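You operate a simulated robot arm through the tools that you are given. There is no shell and no other tool. Be economical: measure what you need, move in short steps, check, and stop when the job is done.

You run a simulated two-armed robot. Do the job below in one go: nothing can be reset, and whatever is moved stays where it is left.

## Task
Wipe up the spill on the bare side of the yellow-marked table with the blue cloth and put it back.

Only the result counts: the job must be done as asked and must still hold three seconds after the hand-in. Knocking over, shifting, dropping, spilling or breaking anything else fails it. Flat cloth is picked up by pressing the open fingertips on it (5 to 10 N) and closing them slowly along it; thin cloth reads only 2 to 8 mm in the jaws.

## Robot
Two 7-joint arms with two-finger parallel grippers on one trunk, on a base that drives. Base frame: it is fixed to the floor where the robot stands at the start and does not move with it; the origin is under the middle of the robot, x ahead of it, y to its left, z up. Readings come in m, rad, newtons and seconds.
The left shoulder is at the start at [0.02, 0.113, 1.097], the right one opposite. With the tool pointing down near the work surface each hand reaches from about 0.22 to 0.6 m from the robot's upright axis, wherever it stands, measured 20 degrees to its own side. Payload 1.57 kg a hand.
Tool frame (each hand has its own): the origin (TCP) lies between the finger pads and is the grasp point; the fingertips stand 0.03 m ahead of it; z points along the fingers, y is the line along which they close. Largest opening 0.08 m; finger width 0.017, thickness 0.012; the body of the gripper, 0.04 by 0.082 m, starts 0.08 m behind the TCP.
Orientation is told as [roll, pitch, yaw] about the base's x, y, z axes, in that order, counted from this pose: with the fingers straight down and closing along the base's y, the tool's x points along the base's -x, its y along +y and its z along -z.

## Interface
- The arms move only by the tool jog_arm. It takes "left_plan", "right_plan" or both (then of equal length, played together; a hand with none holds still); each is a list of rows, each a list of 7 numbers: the finger opening in m, from 0 to 0.08, then the shift along the tool's x, y, z in units of 300 mm (1.0 is 300 mm), then the turn, a rotation vector about the tool's x, y, z in units of 60 degrees (1.0 is 60 degrees). In form: [[hand, x, y, z, rx, ry, rz], ...]. A call has 1 to 20 rows; each row is the pose to reach, as a shift and turn from the pose commanded when the call began, along the tool's axes at that moment. A call with a number of a shift or a turn outside -1 to 1 is refused whole. A row lasts 0.2 s, in which the tool goes at most 0.05 m and 0.15 rad; a call with a longer step from one row to the next is refused whole, and so is a gripper value outside its range. A pose out of reach is approached as far as the arm can. The call stops where the force on the tool passes 40 N (or 10 N more than at its start, if that is more) or the arm is blocked; 0.2 s more then pass. The fingers move at their own pace (about 0.045 m/s each) and stop on an object; they squeeze with about 22 N. The grip force told is the motor's: it shows also when the fingers shut on nothing. Time passes only in rows, and 0.2 s behind the last, so rows that repeat a pose let the fingers close. The reply holds the time, the measured pose of the TCP, the force on the tool along the base axes, the opening and the grip force, in the units named above and with some noise, with the torque about the TCP (base axes, N m) and any sound that the robot's microphone picked up.
- Cameras (640 x 400 px; columns grow to the right, rows downward): "scene" is now at [0.0966, -0.0203, 1.2239]; the picture's right is [-0.24, -0.97, 0.00], its down [-0.53, 0.13, -0.84] and it looks along [0.82, -0.20, -0.54] (base axes); focal length 261 px, centre (320, 200). "left" rides on the left gripper at [0.072, 0.007, -0.122] in its tool frame; the picture's right is [-0.09, 1.00, 0.00], its down [-0.84, -0.08, -0.54] and it looks along [-0.54, -0.05, 0.84] (tool axes); focal length 238 px, centre (320, 200). "right" rides on the right gripper at [0.072, -0.007, -0.122] in its tool frame; the picture's right is [0.09, 1.00, 0.00], its down [-0.84, 0.08, -0.54] and it looks along [-0.54, 0.05, 0.84] (tool axes); focal length 238 px, centre (320, 200). There is no depth. A picture from a camera that has moved, and an enlarged one, comes with that camera's place and axes in the base frame and with its lens.
- snapshot(camera): a new picture of that camera. No time passes.
- move_column(by): slides the trunk up (or, below 0, down) by that many m; the arms and the scene camera ride with it, the base frame stays. It gives what a move gives, with no picture.
- drive_base(legs): drives the robot by 1 to 6 legs, each [ahead, left, turn to the left] in m, m and rad, along the robot's own axes; the way and the turn of a leg run together, so that a leg with both is an arc; at most 1.5 m and 3.142 rad a leg. The arms and the cameras ride along, it lands a little off, and it stops where it bumps. It gives what a move gives.
- head_to(pan, tilt): turns the head with the scene camera to pan (to the left, within 1.396 rad either way) and tilt (down, from -0.506 to 1.204), counted from straight ahead of the robot. It gives what a move gives.
- close_up(camera, box): a new picture of the part [left, top, right, bottom] of that camera's present view, enlarged. No time passes.
- finish_job(): hands the job in; it is judged then, once.

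Go step by step. Nothing tells you exact positions but the pictures and the camera data: compare them with the known pose of the tool, close in by small moves and look again before you grip or let go. The budget is 120 turns and 92 pictures, counting those below and the enlarged ones. Unless the task says otherwise, let go and move clear before handing in, and close with one line.

The tools are called after "Call:" by a JSON object that holds its "method" and its "body". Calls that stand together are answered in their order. jog_arm: Moves the arms, as the interface text tells. Its arguments: {"type":"object","properties":{"left_plan":{"type":"array"},"right_plan":{"type":"array"}},"required":[]} The other tools are called the same way: move_column (by) slides the trunk up or down; drive_base (legs) drives the base; head_to (pan, tilt) turns the head that bears the scene camera; snapshot (camera) takes a picture; close_up (camera, box) takes an enlarged picture of a part of a camera's view; finish_job () hands the job in.

At the start:

```text
time_s: 0.0
left_tcp_pos: [0.4598, 0.0557, 1.0546]
left_ee_rot: [-0.001, 0.0, -0.001]
left_ft_force: [0.2, -0.1, 0.6]
left_wrist_torque: [0.04, 0.0, -0.04]
left_finger_gap: 0.0801
left_finger_force: 0.0
right_tcp_pos: [0.2738, -0.1999, 1.0274]
right_ee_rot: [-0.003, -0.001, 0.0]
right_ft_force: [0.1, 0.3, -0.6]
right_wrist_torque: [-0.01, 0.01, -0.02]
right_finger_gap: 0.08
right_finger_force: 0.0
trunk travel left (down, up): [-0.15, 0.42]
robot x, y, heading: [-0.0018, -0.0004, -0.002]
head pan, tilt: [-0.243, 0.572]
```

scene: 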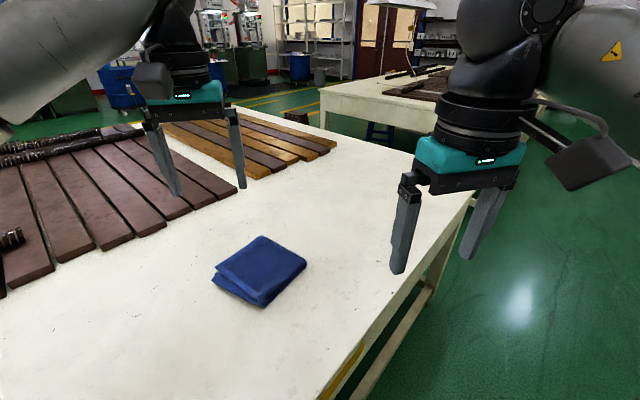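
right: 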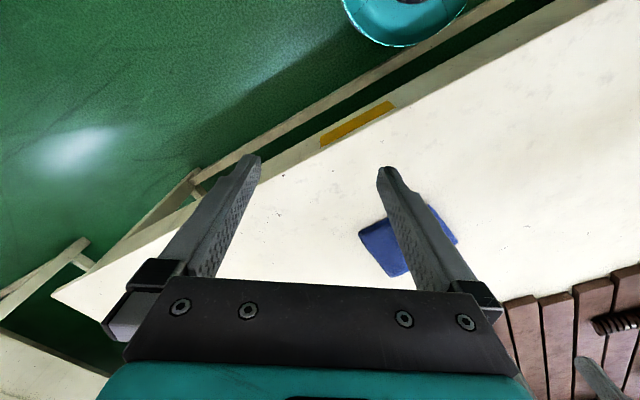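
left: 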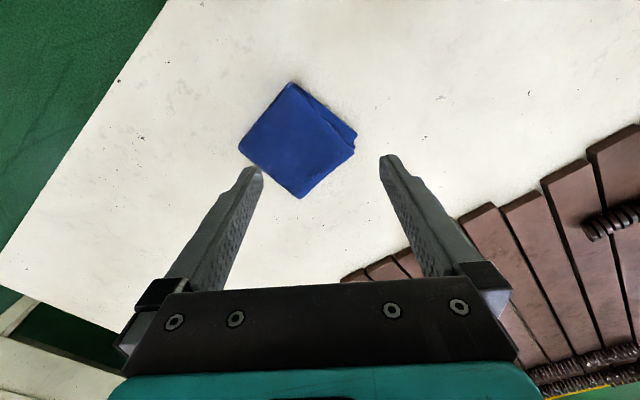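

I see a white table with a yellow strip on its edge and a folded blue cloth on it. I do not see the spill yet, so I look around with the head.

Call:
{"method": "head_to", "body": {"pan": -0.7, "tilt": 0.8}}

Call:
{"method": "snapshot", "body": {"camera": "scene"}}

Call:
{"method": "head_to", "body": {"pan": 0.5, "tilt": 0.7}}

Call:
{"method": "snapshot", "body": {"camera": "scene"}}

Call:
{"method": "head_to", "body": {"pan": -0.25, "tilt": 0.2}}

Call:
{"method": "snapshot", "body": {"camera": "scene"}}

```text
time_s: 0.9
left_tcp_pos: [0.4592, 0.0547, 1.0539]
left_ee_rot: [0.001, 0.0, 0.0]
left_ft_force: [0.0, -0.2, 0.2]
left_wrist_torque: [0.02, 0.02, 0.0]
left_finger_gap: 0.0798
left_finger_force: 0.0
right_tcp_pos: [0.2743, -0.1993, 1.0279]
right_ee_rot: [-0.003, 0.001, -0.001]
right_ft_force: [-1.0, -0.4, 0.3]
right_wrist_torque: [-0.01, -0.01, -0.01]
right_finger_gap: 0.0802
right_finger_force: 0.1
trunk travel left (down, up): [-0.15, 0.42]
robot x, y, heading: [0.0029, -0.0016, 0.001]
head pan, tilt: [-0.7, 0.799]
```

```text
88 pictures are left
camera scene: at [0.0718, -0.0507, 1.2046], right [-0.64, -0.77, 0.0], down [-0.55, 0.46, -0.7], along [0.53, -0.45, -0.72], focal length 261 px, centre (320, 200)
```

scene: 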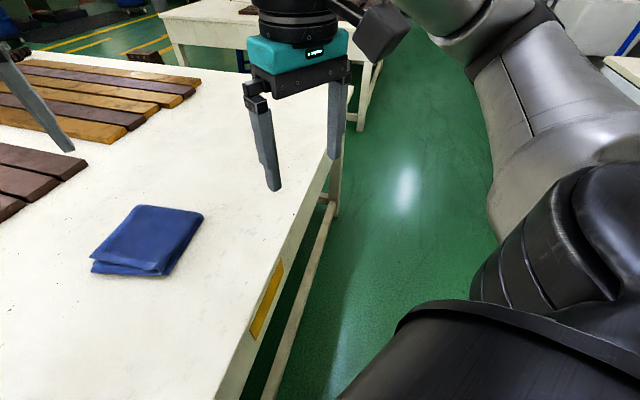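

```text
time_s: 2.3
left_tcp_pos: [0.4599, 0.0541, 1.0552]
left_ee_rot: [0.0, 0.0, 0.0]
left_ft_force: [0.4, 0.9, -0.2]
left_wrist_torque: [-0.02, 0.01, -0.01]
left_finger_gap: 0.0798
left_finger_force: 0.0
right_tcp_pos: [0.2751, -0.2006, 1.0275]
right_ee_rot: [-0.002, 0.0, 0.0]
right_ft_force: [0.2, -0.3, 0.2]
right_wrist_torque: [0.01, -0.01, 0.01]
right_finger_gap: 0.0802
right_finger_force: 0.1
trunk travel left (down, up): [-0.15, 0.42]
robot x, y, heading: [-0.0013, 0.0016, -0.003]
head pan, tilt: [0.499, 0.7]
```

```text
87 pictures are left
camera scene: at [0.0846, 0.0418, 1.2128], right [0.48, -0.88, 0.0], down [-0.57, -0.31, -0.76], along [0.67, 0.37, -0.64], focal length 261 px, centre (320, 200)
```

scene: 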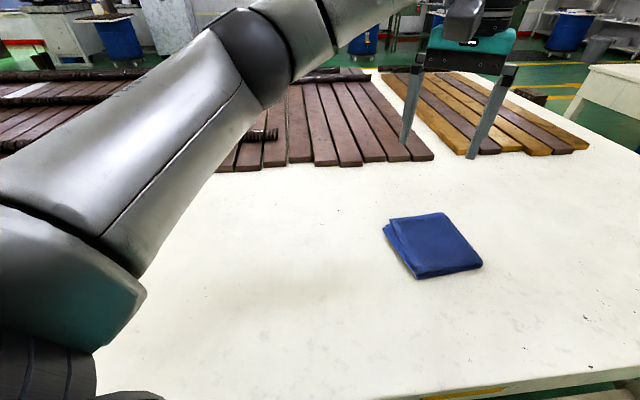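

```text
time_s: 3.4
left_tcp_pos: [0.4594, 0.0551, 1.0552]
left_ee_rot: [0.0, 0.0, -0.001]
left_ft_force: [-0.8, -0.3, 0.1]
left_wrist_torque: [0.0, 0.0, 0.02]
left_finger_gap: 0.08
left_finger_force: 0.2
right_tcp_pos: [0.275, -0.2001, 1.0288]
right_ee_rot: [-0.002, 0.0, -0.001]
right_ft_force: [0.3, -0.9, -0.2]
right_wrist_torque: [0.02, 0.0, -0.01]
right_finger_gap: 0.0799
right_finger_force: 0.0
trunk travel left (down, up): [-0.15, 0.42]
robot x, y, heading: [-0.0004, 0.0022, -0.0]
head pan, tilt: [-0.25, 0.201]
```

```text
86 pictures are left
camera scene: at [0.1003, -0.0217, 1.2581], right [-0.25, -0.97, 0.0], down [-0.19, 0.05, -0.98], along [0.95, -0.24, -0.2], focal length 261 px, centre (320, 200)
```

scene: 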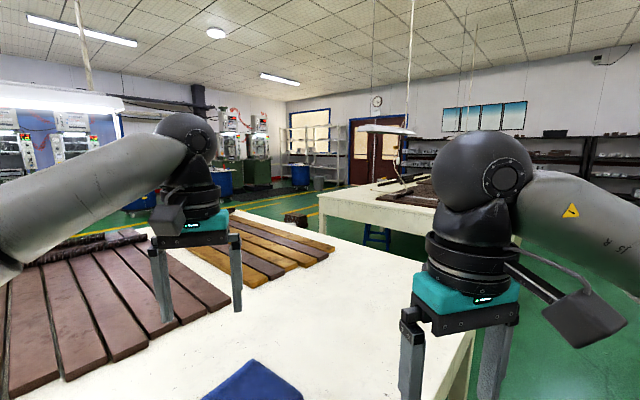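

No clear spill is visible yet. I look further to both sides and enlarge the bare table region.

Call:
{"method": "head_to", "body": {"pan": 0.6, "tilt": 1.1}}

Call:
{"method": "snapshot", "body": {"camera": "scene"}}

Call:
{"method": "head_to", "body": {"pan": 1.39, "tilt": 0.5}}

Call:
{"method": "snapshot", "body": {"camera": "scene"}}

Call:
{"method": "head_to", "body": {"pan": -1.39, "tilt": 0.5}}

Call:
{"method": "snapshot", "body": {"camera": "scene"}}

```text
time_s: 4.6
left_tcp_pos: [0.4603, 0.055, 1.0553]
left_ee_rot: [-0.001, 0.001, -0.001]
left_ft_force: [-0.3, -0.3, 0.6]
left_wrist_torque: [-0.02, 0.0, 0.01]
left_finger_gap: 0.0802
left_finger_force: 0.1
right_tcp_pos: [0.2736, -0.1994, 1.0285]
right_ee_rot: [-0.002, 0.0, -0.001]
right_ft_force: [0.0, -0.1, -0.3]
right_wrist_torque: [0.05, 0.0, 0.01]
right_finger_gap: 0.08
right_finger_force: 0.0
trunk travel left (down, up): [-0.15, 0.42]
robot x, y, heading: [0.0044, -0.0004, -0.0]
head pan, tilt: [0.6, 1.1]
```

```text
85 pictures are left
camera scene: at [0.0622, 0.0368, 1.1828], right [0.56, -0.83, 0.0], down [-0.74, -0.5, -0.45], along [0.38, 0.26, -0.89], focal length 261 px, centre (320, 200)
```

scene: 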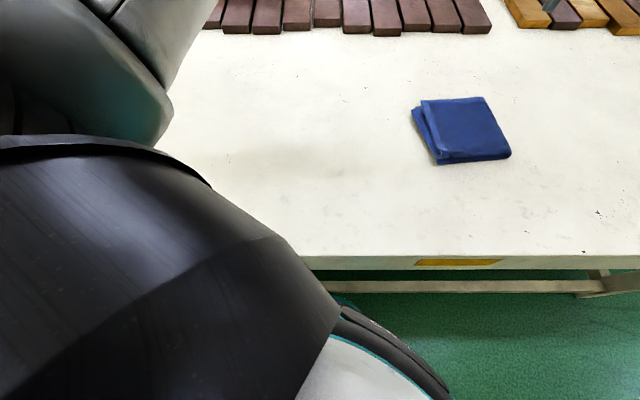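

```text
time_s: 5.7
left_tcp_pos: [0.4588, 0.054, 1.0564]
left_ee_rot: [0.0, -0.001, 0.001]
left_ft_force: [0.0, 0.6, 0.6]
left_wrist_torque: [0.0, 0.0, 0.0]
left_finger_gap: 0.0802
left_finger_force: 0.1
right_tcp_pos: [0.2751, -0.1993, 1.0275]
right_ee_rot: [-0.003, 0.0, -0.001]
right_ft_force: [0.5, -0.2, -0.2]
right_wrist_torque: [0.02, -0.02, 0.0]
right_finger_gap: 0.0805
right_finger_force: 0.0
trunk travel left (down, up): [-0.15, 0.42]
robot x, y, heading: [0.0007, -0.0006, -0.0]
head pan, tilt: [1.389, 0.499]
```

```text
84 pictures are left
camera scene: at [0.0265, 0.0907, 1.2304], right [0.98, -0.18, 0.0], down [-0.09, -0.47, -0.88], along [0.16, 0.86, -0.48], focal length 261 px, centre (320, 200)
```

scene: 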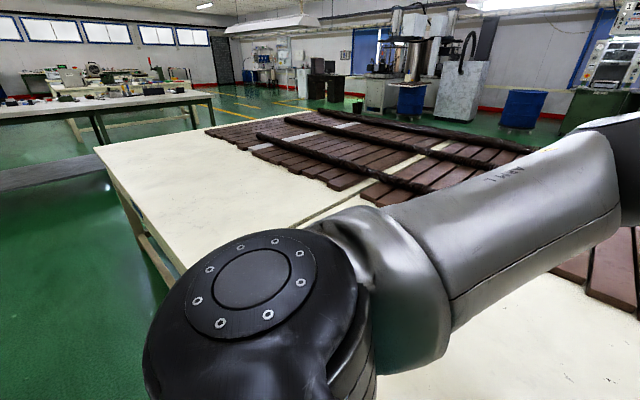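

```text
time_s: 8.2
left_tcp_pos: [0.4592, 0.055, 1.055]
left_ee_rot: [0.0, 0.0, -0.001]
left_ft_force: [-0.3, -0.1, 0.4]
left_wrist_torque: [-0.03, 0.04, 0.01]
left_finger_gap: 0.0802
left_finger_force: 0.0
right_tcp_pos: [0.2744, -0.1994, 1.0274]
right_ee_rot: [-0.002, 0.002, 0.001]
right_ft_force: [0.7, 0.4, -0.3]
right_wrist_torque: [-0.04, -0.01, 0.01]
right_finger_gap: 0.0801
right_finger_force: 0.0
trunk travel left (down, up): [-0.15, 0.42]
robot x, y, heading: [0.0004, 0.0011, -0.002]
head pan, tilt: [-1.389, 0.499]
```

```text
83 pictures are left
camera scene: at [0.0265, -0.0883, 1.2305], right [-0.98, -0.18, 0.0], down [-0.09, 0.47, -0.88], along [0.16, -0.86, -0.48], focal length 261 px, centre (320, 200)
```

scene: 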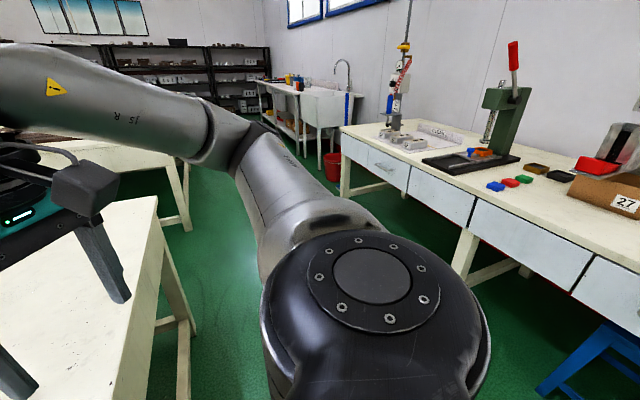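

The table's near strip lies bare, and only the part under my left arm is hidden. I enlarge the visible part to look for a faint spill.

Call:
{"method": "head_to", "body": {"pan": 0.5, "tilt": 0.85}}

Call:
{"method": "close_up", "body": {"camera": "scene", "box": [100, 100, 420, 300]}}

Call:
{"method": "close_up", "body": {"camera": "scene", "box": [320, 100, 640, 300]}}

Call:
{"method": "close_up", "body": {"camera": "left", "box": [0, 0, 640, 280]}}

```text
time_s: 10.0
left_tcp_pos: [0.459, 0.0554, 1.0544]
left_ee_rot: [0.0, 0.0, 0.001]
left_ft_force: [1.1, -0.2, -0.6]
left_wrist_torque: [-0.02, 0.01, 0.0]
left_finger_gap: 0.0797
left_finger_force: 0.0
right_tcp_pos: [0.2735, -0.1995, 1.0285]
right_ee_rot: [-0.001, -0.001, -0.001]
right_ft_force: [-0.2, -0.2, 0.0]
right_wrist_torque: [-0.02, 0.0, 0.0]
right_finger_gap: 0.0801
right_finger_force: 0.1
trunk travel left (down, up): [-0.15, 0.42]
robot x, y, heading: [-0.0025, -0.0018, -0.002]
head pan, tilt: [0.499, 0.85]
```

```text
2.00 times, centred on (260, 200) of scene
camera zoom: at [0.0787, 0.0386, 1.2005], right [0.48, -0.88, 0.0], down [-0.66, -0.36, -0.66], along [0.58, 0.32, -0.75], focal length 521 px, centre (440, 200)
```

zoom: 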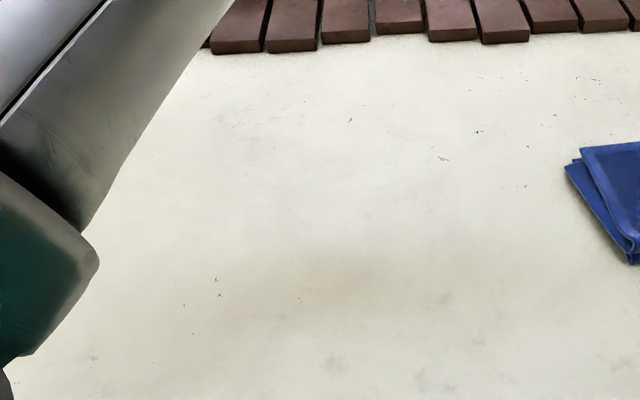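

```text
2.00 times, centred on (480, 200) of scene
camera zoom: at [0.0787, 0.0386, 1.2005], right [0.48, -0.88, 0.0], down [-0.66, -0.36, -0.66], along [0.58, 0.32, -0.75], focal length 521 px, centre (0, 200)
```

zoom: 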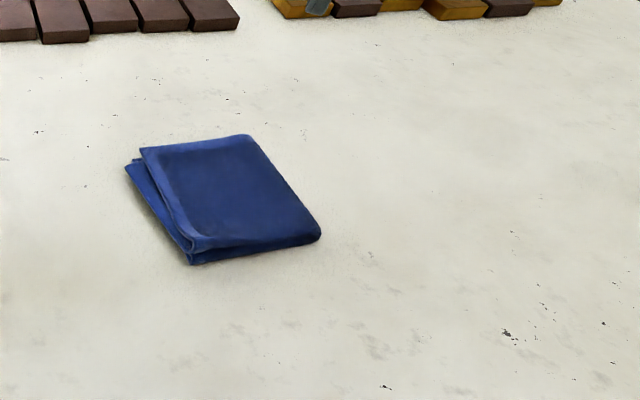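

```text
1.00 times, centred on (320, 140) of left (not enlarged: the box is as wide or as high as the picture)
camera zoom: at [0.3874, 0.0611, 1.1772], right [0.09, 1.0, 0.0], down [0.84, -0.08, 0.54], along [0.54, -0.05, -0.84], focal length 238 px, centre (320, 260)
```

zoom: 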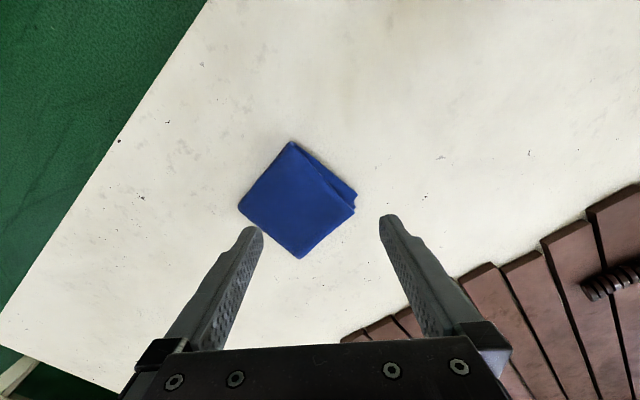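

The cloth is at roughly (0.52, 0.01, 0.785). The visible bare area shows nothing definite, so I move the left hand to the left to look at the hidden part of the table.

Call:
{"method": "jog_arm", "body": {"left_plan": [[0.08, 0, 0.16, 0, 0, 0, 0], [0.08, 0, 0.32, -0.05, 0, 0, 0], [0.08, 0, 0.48, -0.1, 0, 0, 0], [0.08, 0, 0.62, -0.15, 0, 0, 0], [0.08, 0, 0.76, -0.2, 0, 0, 0], [0.08, 0, 0.9, -0.2, 0, 0, 0]]}}

Call:
{"method": "snapshot", "body": {"camera": "left"}}

Call:
{"method": "head_to", "body": {"pan": 1.0, "tilt": 0.8}}

Call:
{"method": "snapshot", "body": {"camera": "scene"}}

```text
refused: row 2 steps farther than a row can; nothing moved
```

```text
79 pictures are left
camera left: at [0.3874, 0.0611, 1.1772], right [0.09, 1.0, 0.0], down [0.84, -0.08, 0.54], along [0.54, -0.05, -0.84], focal length 238 px, centre (320, 200)
```

left: 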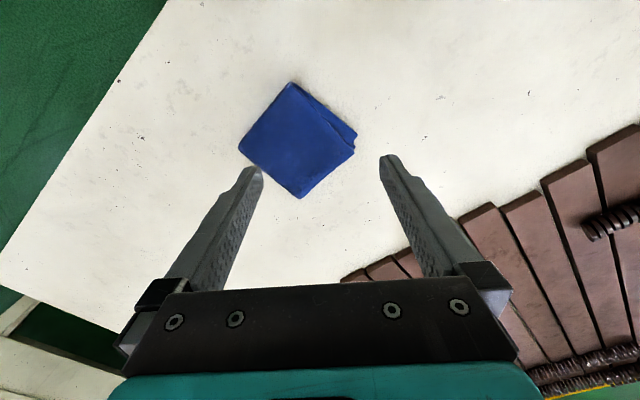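

```text
time_s: 11.0
left_tcp_pos: [0.4592, 0.0536, 1.0556]
left_ee_rot: [-0.002, 0.0, 0.0]
left_ft_force: [-0.6, 0.0, 0.1]
left_wrist_torque: [-0.06, 0.01, -0.03]
left_finger_gap: 0.0802
left_finger_force: 0.0
right_tcp_pos: [0.2746, -0.1991, 1.0277]
right_ee_rot: [0.001, 0.0, 0.0]
right_ft_force: [0.0, -0.1, 0.2]
right_wrist_torque: [0.03, 0.0, 0.0]
right_finger_gap: 0.0801
right_finger_force: 0.0
trunk travel left (down, up): [-0.15, 0.42]
robot x, y, heading: [0.0025, -0.0016, -0.002]
head pan, tilt: [1.0, 0.799]
```

```text
78 pictures are left
camera scene: at [0.0536, 0.069, 1.2045], right [0.84, -0.54, 0.0], down [-0.39, -0.6, -0.7], along [0.38, 0.59, -0.72], focal length 261 px, centre (320, 200)
```

scene: 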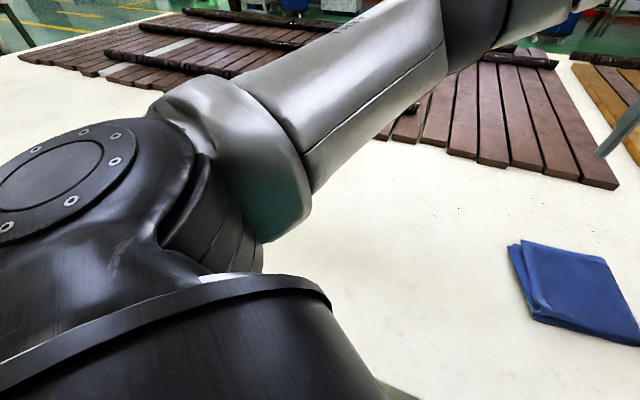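

The table runs on to the left beneath my arm. I move the left hand left in smaller steps.

Call:
{"method": "jog_arm", "body": {"left_plan": [[0.08, 0, 0.14, -0.05, 0, 0, 0], [0.08, 0, 0.28, -0.1, 0, 0, 0], [0.08, 0, 0.42, -0.15, 0, 0, 0], [0.08, 0, 0.56, -0.2, 0, 0, 0], [0.08, 0, 0.7, -0.2, 0, 0, 0], [0.08, 0, 0.85, -0.2, 0, 0, 0]]}}

Call:
{"method": "snapshot", "body": {"camera": "left"}}

Call:
{"method": "snapshot", "body": {"camera": "scene"}}

```text
time_s: 12.4
left_tcp_pos: [0.4583, 0.3114, 1.1175]
left_ee_rot: [0.0, -0.001, 0.0]
left_ft_force: [-0.3, 0.4, -0.2]
left_wrist_torque: [0.03, 0.0, 0.03]
left_finger_gap: 0.08
left_finger_force: 0.1
right_tcp_pos: [0.2752, -0.2001, 1.0276]
right_ee_rot: [-0.002, 0.001, -0.001]
right_ft_force: [0.1, -0.9, 0.0]
right_wrist_torque: [0.0, -0.04, 0.01]
right_finger_gap: 0.0802
right_finger_force: 0.1
trunk travel left (down, up): [-0.15, 0.42]
robot x, y, heading: [-0.0, -0.0019, 0.0]
head pan, tilt: [1.0, 0.799]
```

```text
77 pictures are left
camera left: at [0.3866, 0.3182, 1.2397], right [0.09, 1.0, 0.0], down [0.84, -0.08, 0.54], along [0.54, -0.05, -0.84], focal length 238 px, centre (320, 200)
```

left: 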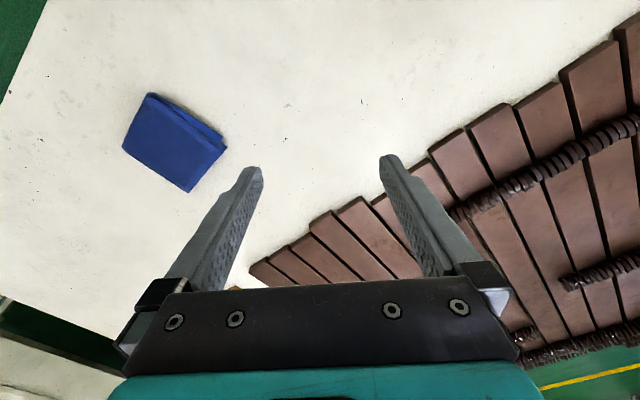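

```text
76 pictures are left
camera scene: at [0.0535, 0.0695, 1.2045], right [0.84, -0.54, 0.0], down [-0.39, -0.6, -0.7], along [0.38, 0.59, -0.72], focal length 261 px, centre (320, 200)
```

scene: 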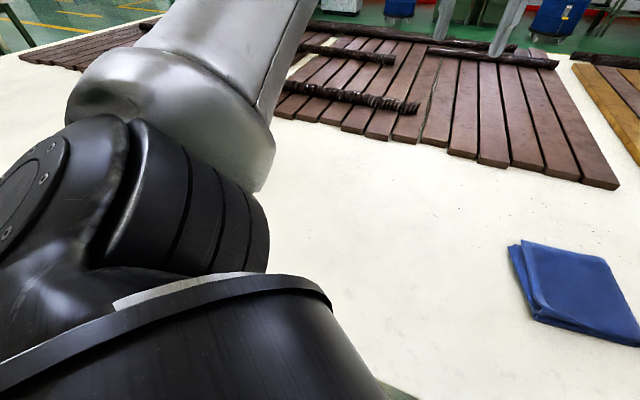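

Still no spill in view. I raise the trunk for a higher look over the whole table.

Call:
{"method": "move_column", "body": {"by": 0.4}}

Call:
{"method": "head_to", "body": {"pan": 1.1, "tilt": 0.8}}

Call:
{"method": "snapshot", "body": {"camera": "scene"}}

Call:
{"method": "head_to", "body": {"pan": 0.2, "tilt": 0.8}}

Call:
{"method": "snapshot", "body": {"camera": "scene"}}

Call:
{"method": "snapshot", "body": {"camera": "right"}}

```text
time_s: 16.2
left_tcp_pos: [0.4592, 0.3108, 1.5172]
left_ee_rot: [0.0, -0.002, 0.0]
left_ft_force: [0.5, 0.8, -1.6]
left_wrist_torque: [0.01, -0.03, -0.01]
left_finger_gap: 0.08
left_finger_force: 0.1
right_tcp_pos: [0.2752, -0.1992, 1.427]
right_ee_rot: [-0.002, -0.001, 0.001]
right_ft_force: [-1.0, -0.5, -0.2]
right_wrist_torque: [-0.01, -0.04, -0.02]
right_finger_gap: 0.08
right_finger_force: 0.1
trunk travel left (down, up): [-0.55, 0.02]
robot x, y, heading: [-0.0019, 0.0003, 0.002]
head pan, tilt: [1.0, 0.799]
```

```text
time_s: 16.9
left_tcp_pos: [0.4582, 0.3106, 1.5167]
left_ee_rot: [0.0, 0.0, 0.001]
left_ft_force: [0.2, 0.5, -0.3]
left_wrist_torque: [0.0, 0.0, 0.03]
left_finger_gap: 0.0801
left_finger_force: 0.1
right_tcp_pos: [0.2738, -0.2, 1.4283]
right_ee_rot: [-0.001, -0.001, 0.001]
right_ft_force: [-0.1, -1.5, 0.9]
right_wrist_torque: [0.01, -0.01, 0.0]
right_finger_gap: 0.0802
right_finger_force: 0.0
trunk travel left (down, up): [-0.55, 0.02]
robot x, y, heading: [0.0001, 0.0008, -0.001]
head pan, tilt: [1.1, 0.799]
```

```text
75 pictures are left
camera scene: at [0.0467, 0.073, 1.6045], right [0.89, -0.45, 0.0], down [-0.33, -0.64, -0.7], along [0.32, 0.62, -0.72], focal length 261 px, centre (320, 200)
```

scene: 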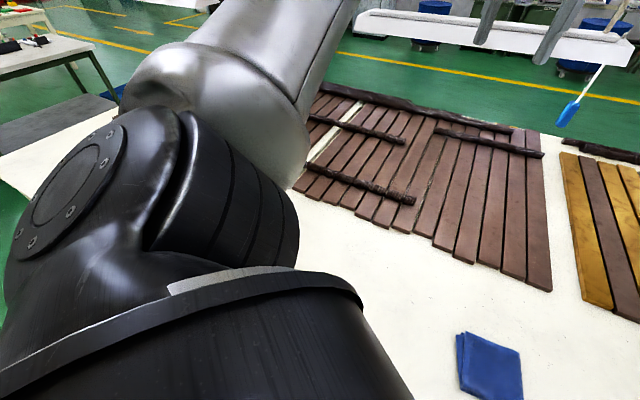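

```text
time_s: 18.1
left_tcp_pos: [0.4588, 0.3108, 1.5176]
left_ee_rot: [0.0, 0.0, 0.0]
left_ft_force: [1.0, -1.9, -0.5]
left_wrist_torque: [0.01, 0.0, 0.01]
left_finger_gap: 0.08
left_finger_force: 0.0
right_tcp_pos: [0.2738, -0.2, 1.4274]
right_ee_rot: [-0.003, 0.002, 0.001]
right_ft_force: [0.5, -1.1, 0.3]
right_wrist_torque: [-0.02, -0.01, 0.03]
right_finger_gap: 0.0801
right_finger_force: 0.0
trunk travel left (down, up): [-0.55, 0.02]
robot x, y, heading: [-0.0043, -0.0042, 0.002]
head pan, tilt: [0.201, 0.799]
```

```text
74 pictures are left
camera scene: at [0.089, 0.0174, 1.6045], right [0.2, -0.98, 0.0], down [-0.7, -0.14, -0.7], along [0.68, 0.14, -0.72], focal length 261 px, centre (320, 200)
```

scene: 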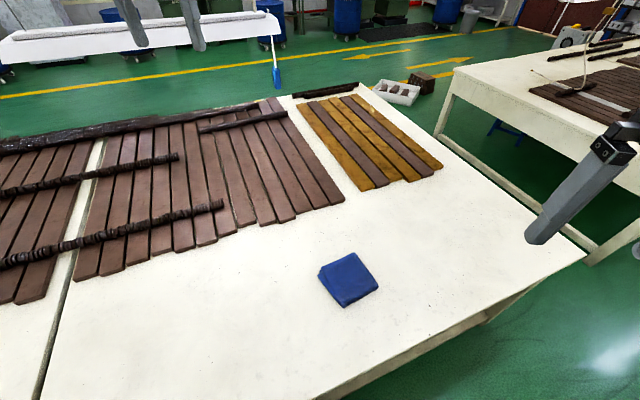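

```text
73 pictures are left
camera right: at [0.2015, -0.2067, 1.5495], right [-0.09, 1.0, 0.0], down [0.84, 0.08, 0.54], along [0.54, 0.05, -0.84], focal length 238 px, centre (320, 200)
```

right: 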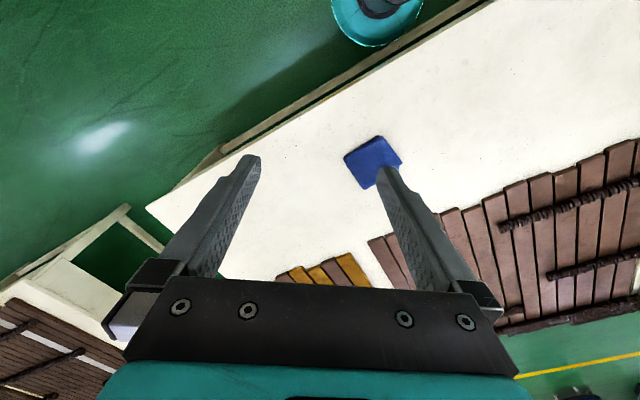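

The high view shows the whole marked table, from the seam at the left to its right end. I enlarge its white area to find a faint spill.

Call:
{"method": "close_up", "body": {"camera": "scene", "box": [50, 230, 306, 390]}}

Call:
{"method": "close_up", "body": {"camera": "scene", "box": [340, 170, 596, 330]}}

Call:
{"method": "head_to", "body": {"pan": 0.35, "tilt": 1.15}}

Call:
{"method": "snapshot", "body": {"camera": "scene"}}

```text
2.50 times, centred on (178, 310) of scene
camera zoom: at [0.089, 0.0174, 1.6045], right [0.2, -0.98, 0.0], down [-0.7, -0.14, -0.7], along [0.68, 0.14, -0.72], focal length 652 px, centre (675, -75)
```

zoom: 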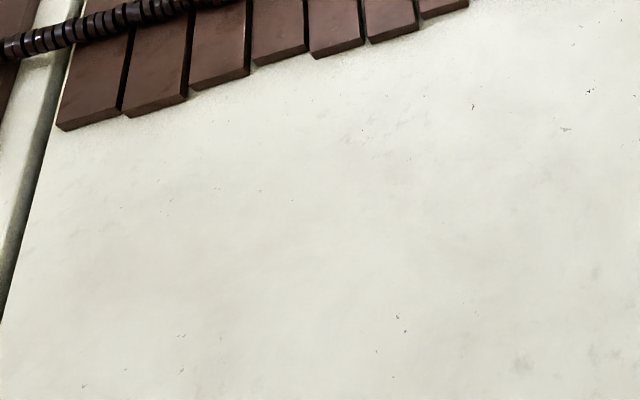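

```text
2.50 times, centred on (468, 250) of scene
camera zoom: at [0.089, 0.0174, 1.6045], right [0.2, -0.98, 0.0], down [-0.7, -0.14, -0.7], along [0.68, 0.14, -0.72], focal length 652 px, centre (-50, 75)
```

zoom: 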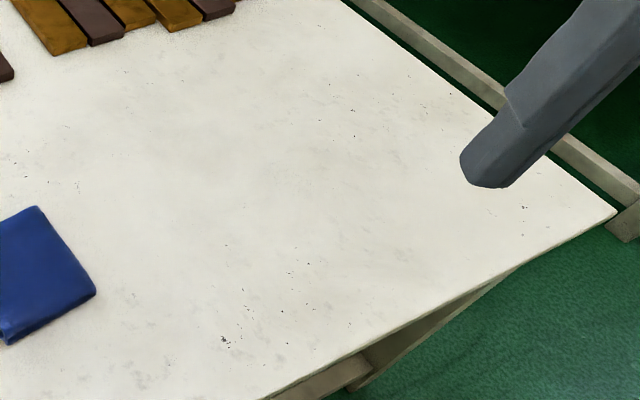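

```text
time_s: 18.9
left_tcp_pos: [0.4584, 0.3104, 1.5173]
left_ee_rot: [0.001, 0.0, 0.0]
left_ft_force: [0.4, -0.3, 1.1]
left_wrist_torque: [-0.01, 0.04, 0.0]
left_finger_gap: 0.0799
left_finger_force: 0.0
right_tcp_pos: [0.2736, -0.1997, 1.4272]
right_ee_rot: [-0.001, 0.001, 0.0]
right_ft_force: [0.9, 0.1, -1.2]
right_wrist_torque: [-0.02, 0.01, -0.02]
right_finger_gap: 0.0799
right_finger_force: 0.1
trunk travel left (down, up): [-0.55, 0.02]
robot x, y, heading: [-0.0009, 0.0008, -0.003]
head pan, tilt: [0.351, 1.15]
```

```text
70 pictures are left
camera scene: at [0.066, 0.0216, 1.5797], right [0.34, -0.94, 0.0], down [-0.86, -0.31, -0.41], along [0.38, 0.14, -0.91], focal length 261 px, centre (320, 200)
```

scene: 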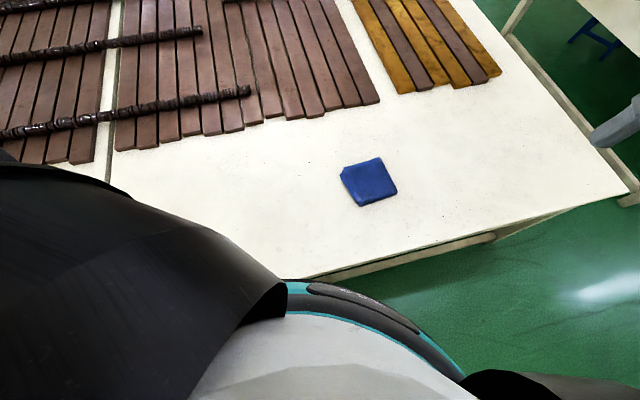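

The near half of this stretch shows nothing. I back off a little, turn square to the table, and look left past the arm and at the other tables.

Call:
{"method": "drive_base", "body": {"legs": [[-0.21, -0.14, 0], [0, 0, 0.59]]}}

Call:
{"method": "head_to", "body": {"pan": 0.9, "tilt": 0.6}}

Call:
{"method": "snapshot", "body": {"camera": "scene"}}

Call:
{"method": "head_to", "body": {"pan": 0.0, "tilt": 0.85}}

Call:
{"method": "snapshot", "body": {"camera": "scene"}}

Call:
{"method": "head_to", "body": {"pan": -0.9, "tilt": 0.5}}

Call:
{"method": "snapshot", "body": {"camera": "scene"}}

Call:
{"method": "snapshot", "body": {"camera": "left"}}

```text
time_s: 22.4
left_tcp_pos: [-0.0018, 0.3708, 1.5172]
left_ee_rot: [-0.002, 0.001, 0.588]
left_ft_force: [0.2, 1.3, -0.4]
left_wrist_torque: [-0.01, 0.0, 0.03]
left_finger_gap: 0.0805
left_finger_force: 0.1
right_tcp_pos: [0.1282, -0.155, 1.4287]
right_ee_rot: [-0.002, 0.0, 0.59]
right_ft_force: [-0.4, -0.4, 0.0]
right_wrist_torque: [-0.01, 0.01, 0.02]
right_finger_gap: 0.08
right_finger_force: 0.0
trunk travel left (down, up): [-0.55, 0.02]
robot x, y, heading: [-0.2095, -0.1403, 0.596]
head pan, tilt: [0.351, 1.15]
```

```text
time_s: 23.3
left_tcp_pos: [-0.0035, 0.3718, 1.5164]
left_ee_rot: [0.001, -0.001, 0.589]
left_ft_force: [-0.1, 1.2, -0.1]
left_wrist_torque: [0.03, 0.0, -0.03]
left_finger_gap: 0.08
left_finger_force: 0.0
right_tcp_pos: [0.127, -0.1549, 1.428]
right_ee_rot: [0.001, 0.0, 0.59]
right_ft_force: [-0.1, -0.1, 0.0]
right_wrist_torque: [0.0, -0.01, -0.03]
right_finger_gap: 0.0799
right_finger_force: 0.1
trunk travel left (down, up): [-0.55, 0.02]
robot x, y, heading: [-0.2115, -0.1452, 0.591]
head pan, tilt: [0.901, 0.6]
```

```text
69 pictures are left
camera scene: at [-0.1958, -0.0472, 1.6213], right [1.0, -0.08, 0.0], down [-0.05, -0.56, -0.82], along [0.07, 0.82, -0.57], focal length 261 px, centre (320, 200)
```

scene: 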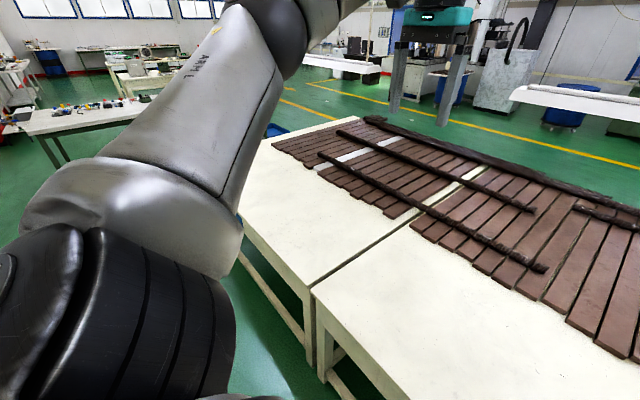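

```text
time_s: 24.5
left_tcp_pos: [-0.0018, 0.3715, 1.5175]
left_ee_rot: [0.0, 0.002, 0.59]
left_ft_force: [0.0, 0.9, 0.3]
left_wrist_torque: [0.01, 0.01, 0.01]
left_finger_gap: 0.0799
left_finger_force: 0.0
right_tcp_pos: [0.1281, -0.1563, 1.4279]
right_ee_rot: [0.002, 0.001, 0.59]
right_ft_force: [-0.4, -0.8, 0.2]
right_wrist_torque: [0.0, 0.01, -0.05]
right_finger_gap: 0.0798
right_finger_force: 0.0
trunk travel left (down, up): [-0.55, 0.02]
robot x, y, heading: [-0.2129, -0.1427, 0.591]
head pan, tilt: [0.0, 0.85]
```

```text
68 pictures are left
camera scene: at [-0.1382, -0.0918, 1.6005], right [0.56, -0.83, 0.0], down [-0.62, -0.42, -0.66], along [0.55, 0.37, -0.75], focal length 261 px, centre (320, 200)
```

scene: 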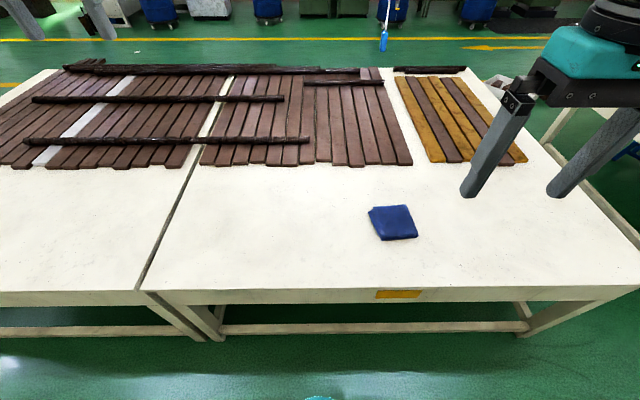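

```text
time_s: 25.7
left_tcp_pos: [-0.0035, 0.3713, 1.5184]
left_ee_rot: [0.0, -0.001, 0.588]
left_ft_force: [-0.8, 0.8, 0.2]
left_wrist_torque: [-0.02, -0.05, -0.01]
left_finger_gap: 0.0801
left_finger_force: 0.1
right_tcp_pos: [0.128, -0.1566, 1.4274]
right_ee_rot: [0.0, 0.001, 0.59]
right_ft_force: [-0.3, -0.9, -0.6]
right_wrist_torque: [0.02, -0.02, 0.01]
right_finger_gap: 0.08
right_finger_force: 0.0
trunk travel left (down, up): [-0.55, 0.02]
robot x, y, heading: [-0.2134, -0.1403, 0.588]
head pan, tilt: [-0.901, 0.499]
```

```text
67 pictures are left
camera scene: at [-0.1163, -0.1631, 1.6305], right [-0.3, -0.95, 0.0], down [-0.46, 0.15, -0.88], along [0.84, -0.27, -0.48], focal length 261 px, centre (320, 200)
```

scene: 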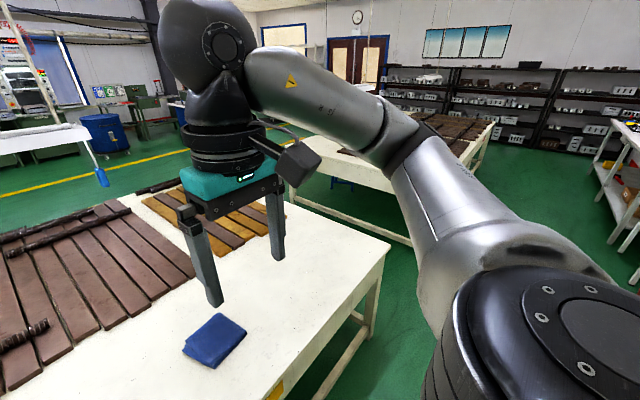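

```text
66 pictures are left
camera left: at [-0.0665, 0.3364, 1.6398], right [-0.48, 0.88, 0.0], down [0.74, 0.4, 0.54], along [0.48, 0.26, -0.84], focal length 238 px, centre (320, 200)
```

left: 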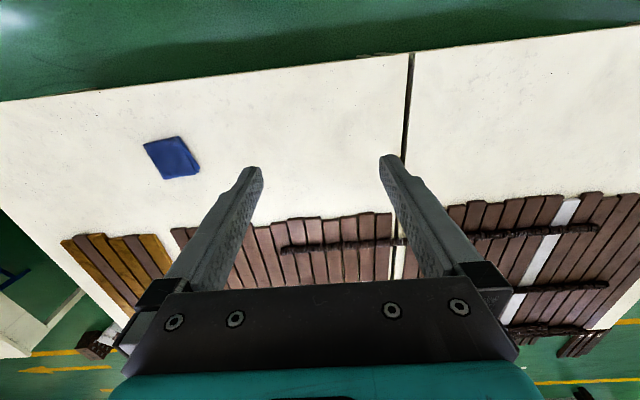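

Now the whole marked table is visible: the strip is at its near edge, the planks lie on the far side and the near side is bare. Earlier pictures had a faint tan patch near (0.275, 0.26), so I enlarge there.

Call:
{"method": "head_to", "body": {"pan": 0.0, "tilt": 0.85}}

Call:
{"method": "close_up", "body": {"camera": "scene", "box": [170, 160, 400, 304]}}

Call:
{"method": "close_up", "body": {"camera": "left", "box": [180, 60, 420, 210]}}

Call:
{"method": "close_up", "body": {"camera": "scene", "box": [400, 160, 630, 304]}}

```text
time_s: 26.9
left_tcp_pos: [-0.0032, 0.3718, 1.5171]
left_ee_rot: [0.001, -0.001, 0.59]
left_ft_force: [0.4, 0.2, -0.2]
left_wrist_torque: [0.0, 0.01, -0.01]
left_finger_gap: 0.0804
left_finger_force: 0.1
right_tcp_pos: [0.1282, -0.1549, 1.4285]
right_ee_rot: [0.001, -0.001, 0.591]
right_ft_force: [-0.3, -0.2, 0.0]
right_wrist_torque: [0.04, 0.01, -0.01]
right_finger_gap: 0.0799
right_finger_force: 0.1
trunk travel left (down, up): [-0.55, 0.02]
robot x, y, heading: [-0.2118, -0.1407, 0.587]
head pan, tilt: [0.0, 0.85]
```

```text
2.78 times, centred on (285, 232) of scene
camera zoom: at [-0.138, -0.092, 1.6005], right [0.56, -0.83, 0.0], down [-0.62, -0.42, -0.66], along [0.55, 0.37, -0.75], focal length 724 px, centre (417, 111)
```

zoom: 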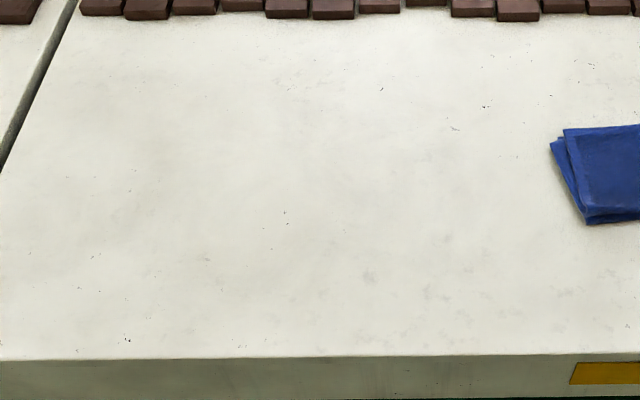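

```text
2.67 times, centred on (300, 135) of left
camera zoom: at [-0.0665, 0.3363, 1.6398], right [-0.48, 0.88, 0.0], down [0.74, 0.4, 0.54], along [0.48, 0.26, -0.84], focal length 636 px, centre (373, 373)
```

zoom: 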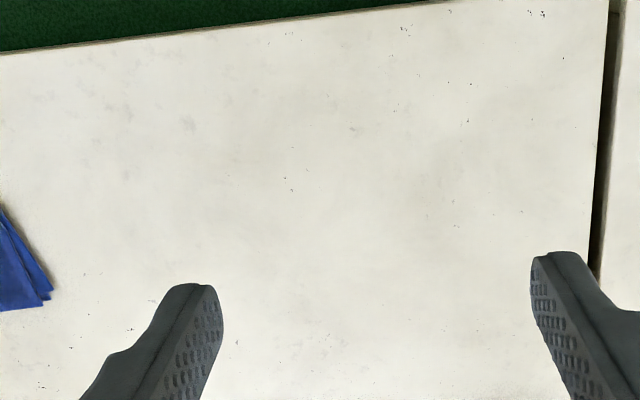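

```text
2.78 times, centred on (515, 232) of scene
camera zoom: at [-0.138, -0.092, 1.6005], right [0.56, -0.83, 0.0], down [-0.62, -0.42, -0.66], along [0.55, 0.37, -0.75], focal length 724 px, centre (-222, 111)
```

zoom: 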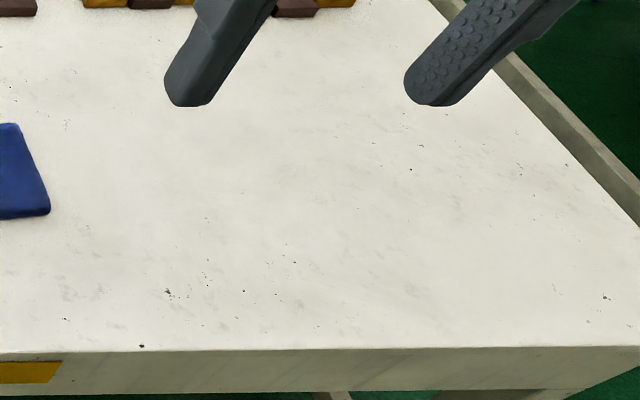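

No spill shows from above, so it may be a clear film that only glints at a low angle. I lower the trunk and look across the table flatly.

Call:
{"method": "move_column", "body": {"by": -0.48}}

Call:
{"method": "head_to", "body": {"pan": 0.0, "tilt": 0.4}}

Call:
{"method": "snapshot", "body": {"camera": "scene"}}

Call:
{"method": "head_to", "body": {"pan": 0.6, "tilt": 0.4}}

Call:
{"method": "snapshot", "body": {"camera": "scene"}}

Call:
{"method": "head_to", "body": {"pan": -0.6, "tilt": 0.4}}

Call:
{"method": "snapshot", "body": {"camera": "scene"}}

```text
refused: -0.48 is not a number from -0.4 to 0.4
```

```text
time_s: 27.8
left_tcp_pos: [-0.0038, 0.3715, 1.5174]
left_ee_rot: [0.001, 0.001, 0.59]
left_ft_force: [0.1, 0.2, 0.1]
left_wrist_torque: [0.05, 0.02, 0.0]
left_finger_gap: 0.08
left_finger_force: 0.0
right_tcp_pos: [0.128, -0.1555, 1.4281]
right_ee_rot: [0.0, 0.001, 0.59]
right_ft_force: [-0.1, -0.6, -0.7]
right_wrist_torque: [-0.05, -0.01, -0.01]
right_finger_gap: 0.0802
right_finger_force: 0.0
trunk travel left (down, up): [-0.55, 0.02]
robot x, y, heading: [-0.209, -0.1449, 0.593]
head pan, tilt: [0.0, 0.4]
```

```text
62 pictures are left
camera scene: at [-0.126, -0.0838, 1.6396], right [0.56, -0.83, 0.0], down [-0.32, -0.22, -0.92], along [0.77, 0.51, -0.39], focal length 261 px, centre (320, 200)
```

scene: 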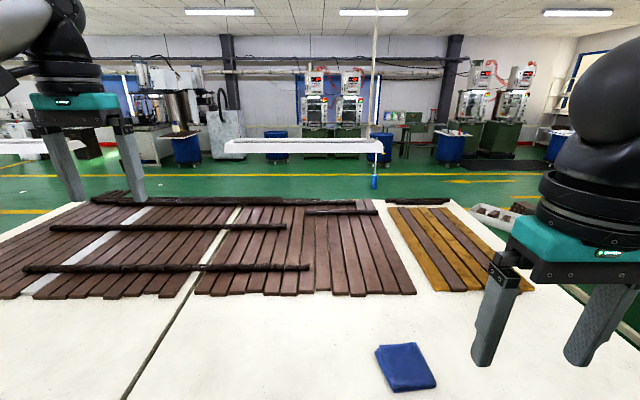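

```text
time_s: 28.8
left_tcp_pos: [-0.0032, 0.3707, 1.5173]
left_ee_rot: [0.0, 0.0, 0.59]
left_ft_force: [0.2, 0.6, -1.1]
left_wrist_torque: [-0.02, 0.0, -0.02]
left_finger_gap: 0.0798
left_finger_force: 0.1
right_tcp_pos: [0.1272, -0.1548, 1.4281]
right_ee_rot: [0.001, 0.0, 0.59]
right_ft_force: [-0.2, 0.3, -0.1]
right_wrist_torque: [0.0, 0.0, -0.04]
right_finger_gap: 0.0799
right_finger_force: 0.1
trunk travel left (down, up): [-0.55, 0.02]
robot x, y, heading: [-0.2142, -0.1429, 0.588]
head pan, tilt: [0.6, 0.4]
```

```text
61 pictures are left
camera scene: at [-0.1685, -0.0494, 1.6396], right [0.93, -0.37, 0.0], down [-0.14, -0.36, -0.92], along [0.34, 0.86, -0.39], focal length 261 px, centre (320, 200)
```

scene: 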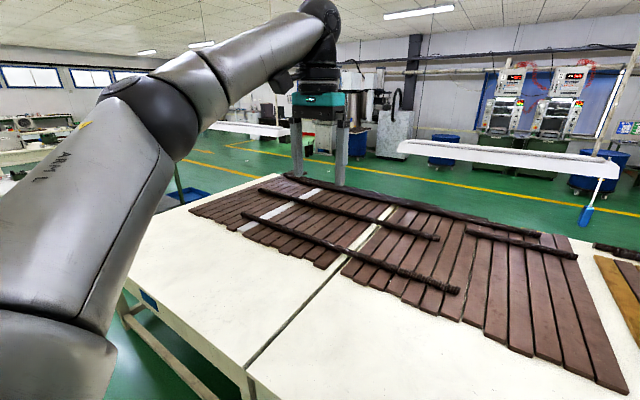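

```text
time_s: 30.2
left_tcp_pos: [-0.0032, 0.372, 1.5173]
left_ee_rot: [-0.001, -0.001, 0.591]
left_ft_force: [0.2, 0.6, 0.5]
left_wrist_torque: [0.0, 0.0, -0.01]
left_finger_gap: 0.08
left_finger_force: 0.0
right_tcp_pos: [0.1273, -0.1544, 1.4277]
right_ee_rot: [0.0, 0.001, 0.589]
right_ft_force: [-0.8, 0.4, 0.4]
right_wrist_torque: [-0.02, 0.02, -0.03]
right_finger_gap: 0.0802
right_finger_force: 0.1
trunk travel left (down, up): [-0.55, 0.02]
robot x, y, heading: [-0.2117, -0.1416, 0.588]
head pan, tilt: [-0.6, 0.4]
```

```text
60 pictures are left
camera scene: at [-0.1104, -0.1363, 1.6396], right [-0.01, -1.0, 0.0], down [-0.39, 0.0, -0.92], along [0.92, -0.01, -0.39], focal length 261 px, centre (320, 200)
```

scene: 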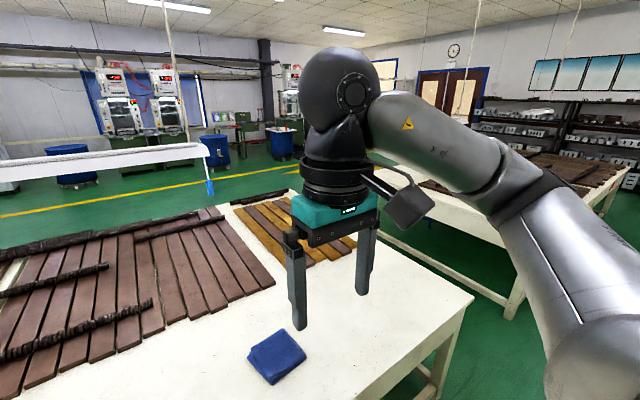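

The neighbouring table carries a blue mark, so the yellow one is the right table. I lower the trunk and look at a low angle.

Call:
{"method": "move_column", "body": {"by": -0.4}}

Call:
{"method": "head_to", "body": {"pan": 0.0, "tilt": 0.5}}

Call:
{"method": "snapshot", "body": {"camera": "scene"}}

Call:
{"method": "head_to", "body": {"pan": 0.5, "tilt": 0.5}}

Call:
{"method": "snapshot", "body": {"camera": "scene"}}

Call:
{"method": "head_to", "body": {"pan": -0.5, "tilt": 0.5}}

Call:
{"method": "snapshot", "body": {"camera": "scene"}}

Call:
{"method": "snapshot", "body": {"camera": "right"}}

```text
time_s: 34.0
left_tcp_pos: [-0.0023, 0.3716, 1.1163]
left_ee_rot: [0.0, 0.0, 0.59]
left_ft_force: [0.2, 0.1, -0.1]
left_wrist_torque: [0.0, 0.0, 0.02]
left_finger_gap: 0.08
left_finger_force: 0.0
right_tcp_pos: [0.1275, -0.1558, 1.0286]
right_ee_rot: [0.0, 0.001, 0.59]
right_ft_force: [0.6, 0.0, -0.7]
right_wrist_torque: [0.02, 0.03, 0.0]
right_finger_gap: 0.08
right_finger_force: 0.0
trunk travel left (down, up): [-0.15, 0.42]
robot x, y, heading: [-0.2147, -0.1439, 0.586]
head pan, tilt: [-0.6, 0.4]
```

```text
time_s: 35.0
left_tcp_pos: [-0.0044, 0.3713, 1.1173]
left_ee_rot: [0.0, 0.001, 0.591]
left_ft_force: [-0.1, -0.7, -0.1]
left_wrist_torque: [-0.02, -0.05, -0.02]
left_finger_gap: 0.0803
left_finger_force: 0.1
right_tcp_pos: [0.1275, -0.1556, 1.0286]
right_ee_rot: [0.002, 0.0, 0.589]
right_ft_force: [0.0, -0.2, 0.4]
right_wrist_torque: [-0.03, 0.01, 0.02]
right_finger_gap: 0.08
right_finger_force: 0.1
trunk travel left (down, up): [-0.15, 0.42]
robot x, y, heading: [-0.2091, -0.1403, 0.591]
head pan, tilt: [0.0, 0.499]
```

```text
59 pictures are left
camera scene: at [-0.1274, -0.0848, 1.2305], right [0.56, -0.83, 0.0], down [-0.4, -0.27, -0.88], along [0.73, 0.49, -0.48], focal length 261 px, centre (320, 200)
```

scene: 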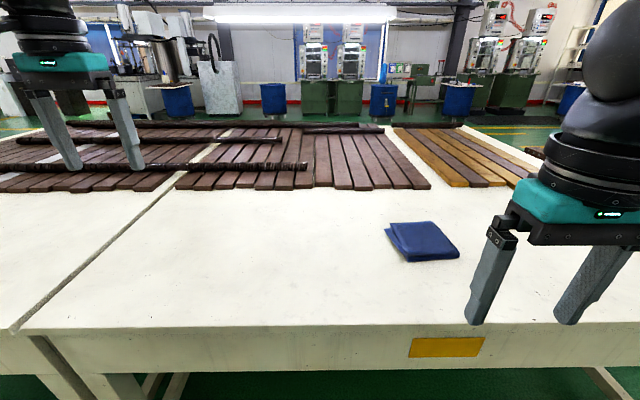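

```text
time_s: 36.0
left_tcp_pos: [-0.0036, 0.3721, 1.1177]
left_ee_rot: [-0.001, 0.001, 0.59]
left_ft_force: [-0.6, -0.1, -0.5]
left_wrist_torque: [-0.02, 0.02, 0.01]
left_finger_gap: 0.08
left_finger_force: 0.1
right_tcp_pos: [0.1264, -0.1562, 1.0283]
right_ee_rot: [0.0, 0.0, 0.591]
right_ft_force: [0.5, 1.1, 0.3]
right_wrist_torque: [-0.05, 0.01, 0.02]
right_finger_gap: 0.08
right_finger_force: 0.0
trunk travel left (down, up): [-0.15, 0.42]
robot x, y, heading: [-0.2092, -0.1411, 0.59]
head pan, tilt: [0.499, 0.499]
```

```text
58 pictures are left
camera scene: at [-0.1608, -0.0548, 1.2305], right [0.89, -0.46, 0.0], down [-0.22, -0.42, -0.88], along [0.41, 0.78, -0.48], focal length 261 px, centre (320, 200)
```

scene: 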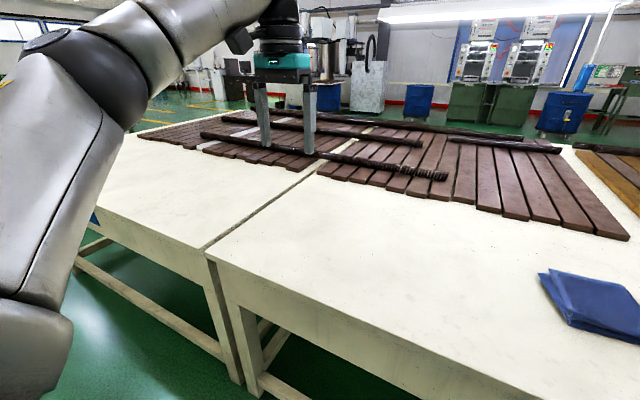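

```text
time_s: 37.2
left_tcp_pos: [-0.0031, 0.3709, 1.1175]
left_ee_rot: [0.0, -0.002, 0.59]
left_ft_force: [0.1, 0.2, -0.3]
left_wrist_torque: [-0.03, 0.0, -0.01]
left_finger_gap: 0.0799
left_finger_force: 0.1
right_tcp_pos: [0.1286, -0.1555, 1.0272]
right_ee_rot: [-0.002, 0.0, 0.591]
right_ft_force: [0.1, 0.5, -0.2]
right_wrist_torque: [0.01, 0.02, -0.01]
right_finger_gap: 0.0801
right_finger_force: 0.0
trunk travel left (down, up): [-0.15, 0.42]
robot x, y, heading: [-0.2091, -0.1426, 0.591]
head pan, tilt: [-0.499, 0.499]
```

```text
57 pictures are left
camera scene: at [-0.1124, -0.1271, 1.2305], right [0.09, -1.0, 0.0], down [-0.48, -0.04, -0.88], along [0.87, 0.08, -0.48], focal length 261 px, centre (320, 200)
```

scene: 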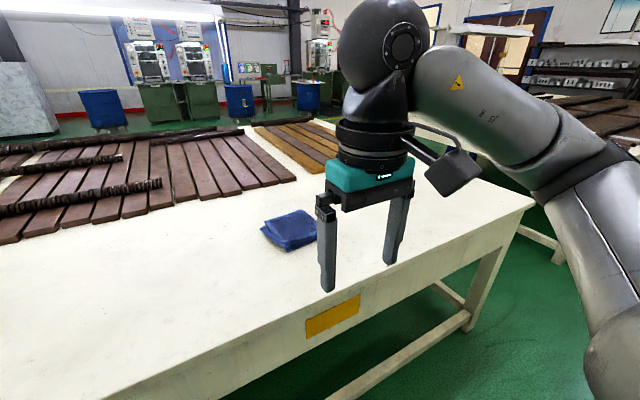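

```text
56 pictures are left
camera right: at [0.0707, -0.2013, 1.1495], right [-0.63, 0.78, 0.0], down [0.65, 0.53, 0.54], along [0.42, 0.34, -0.84], focal length 238 px, centre (320, 200)
```

right: 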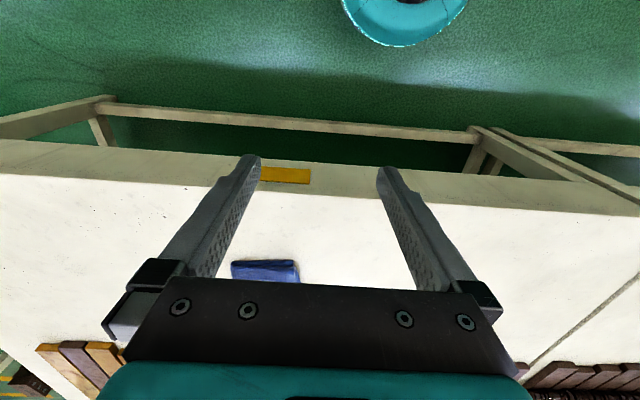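

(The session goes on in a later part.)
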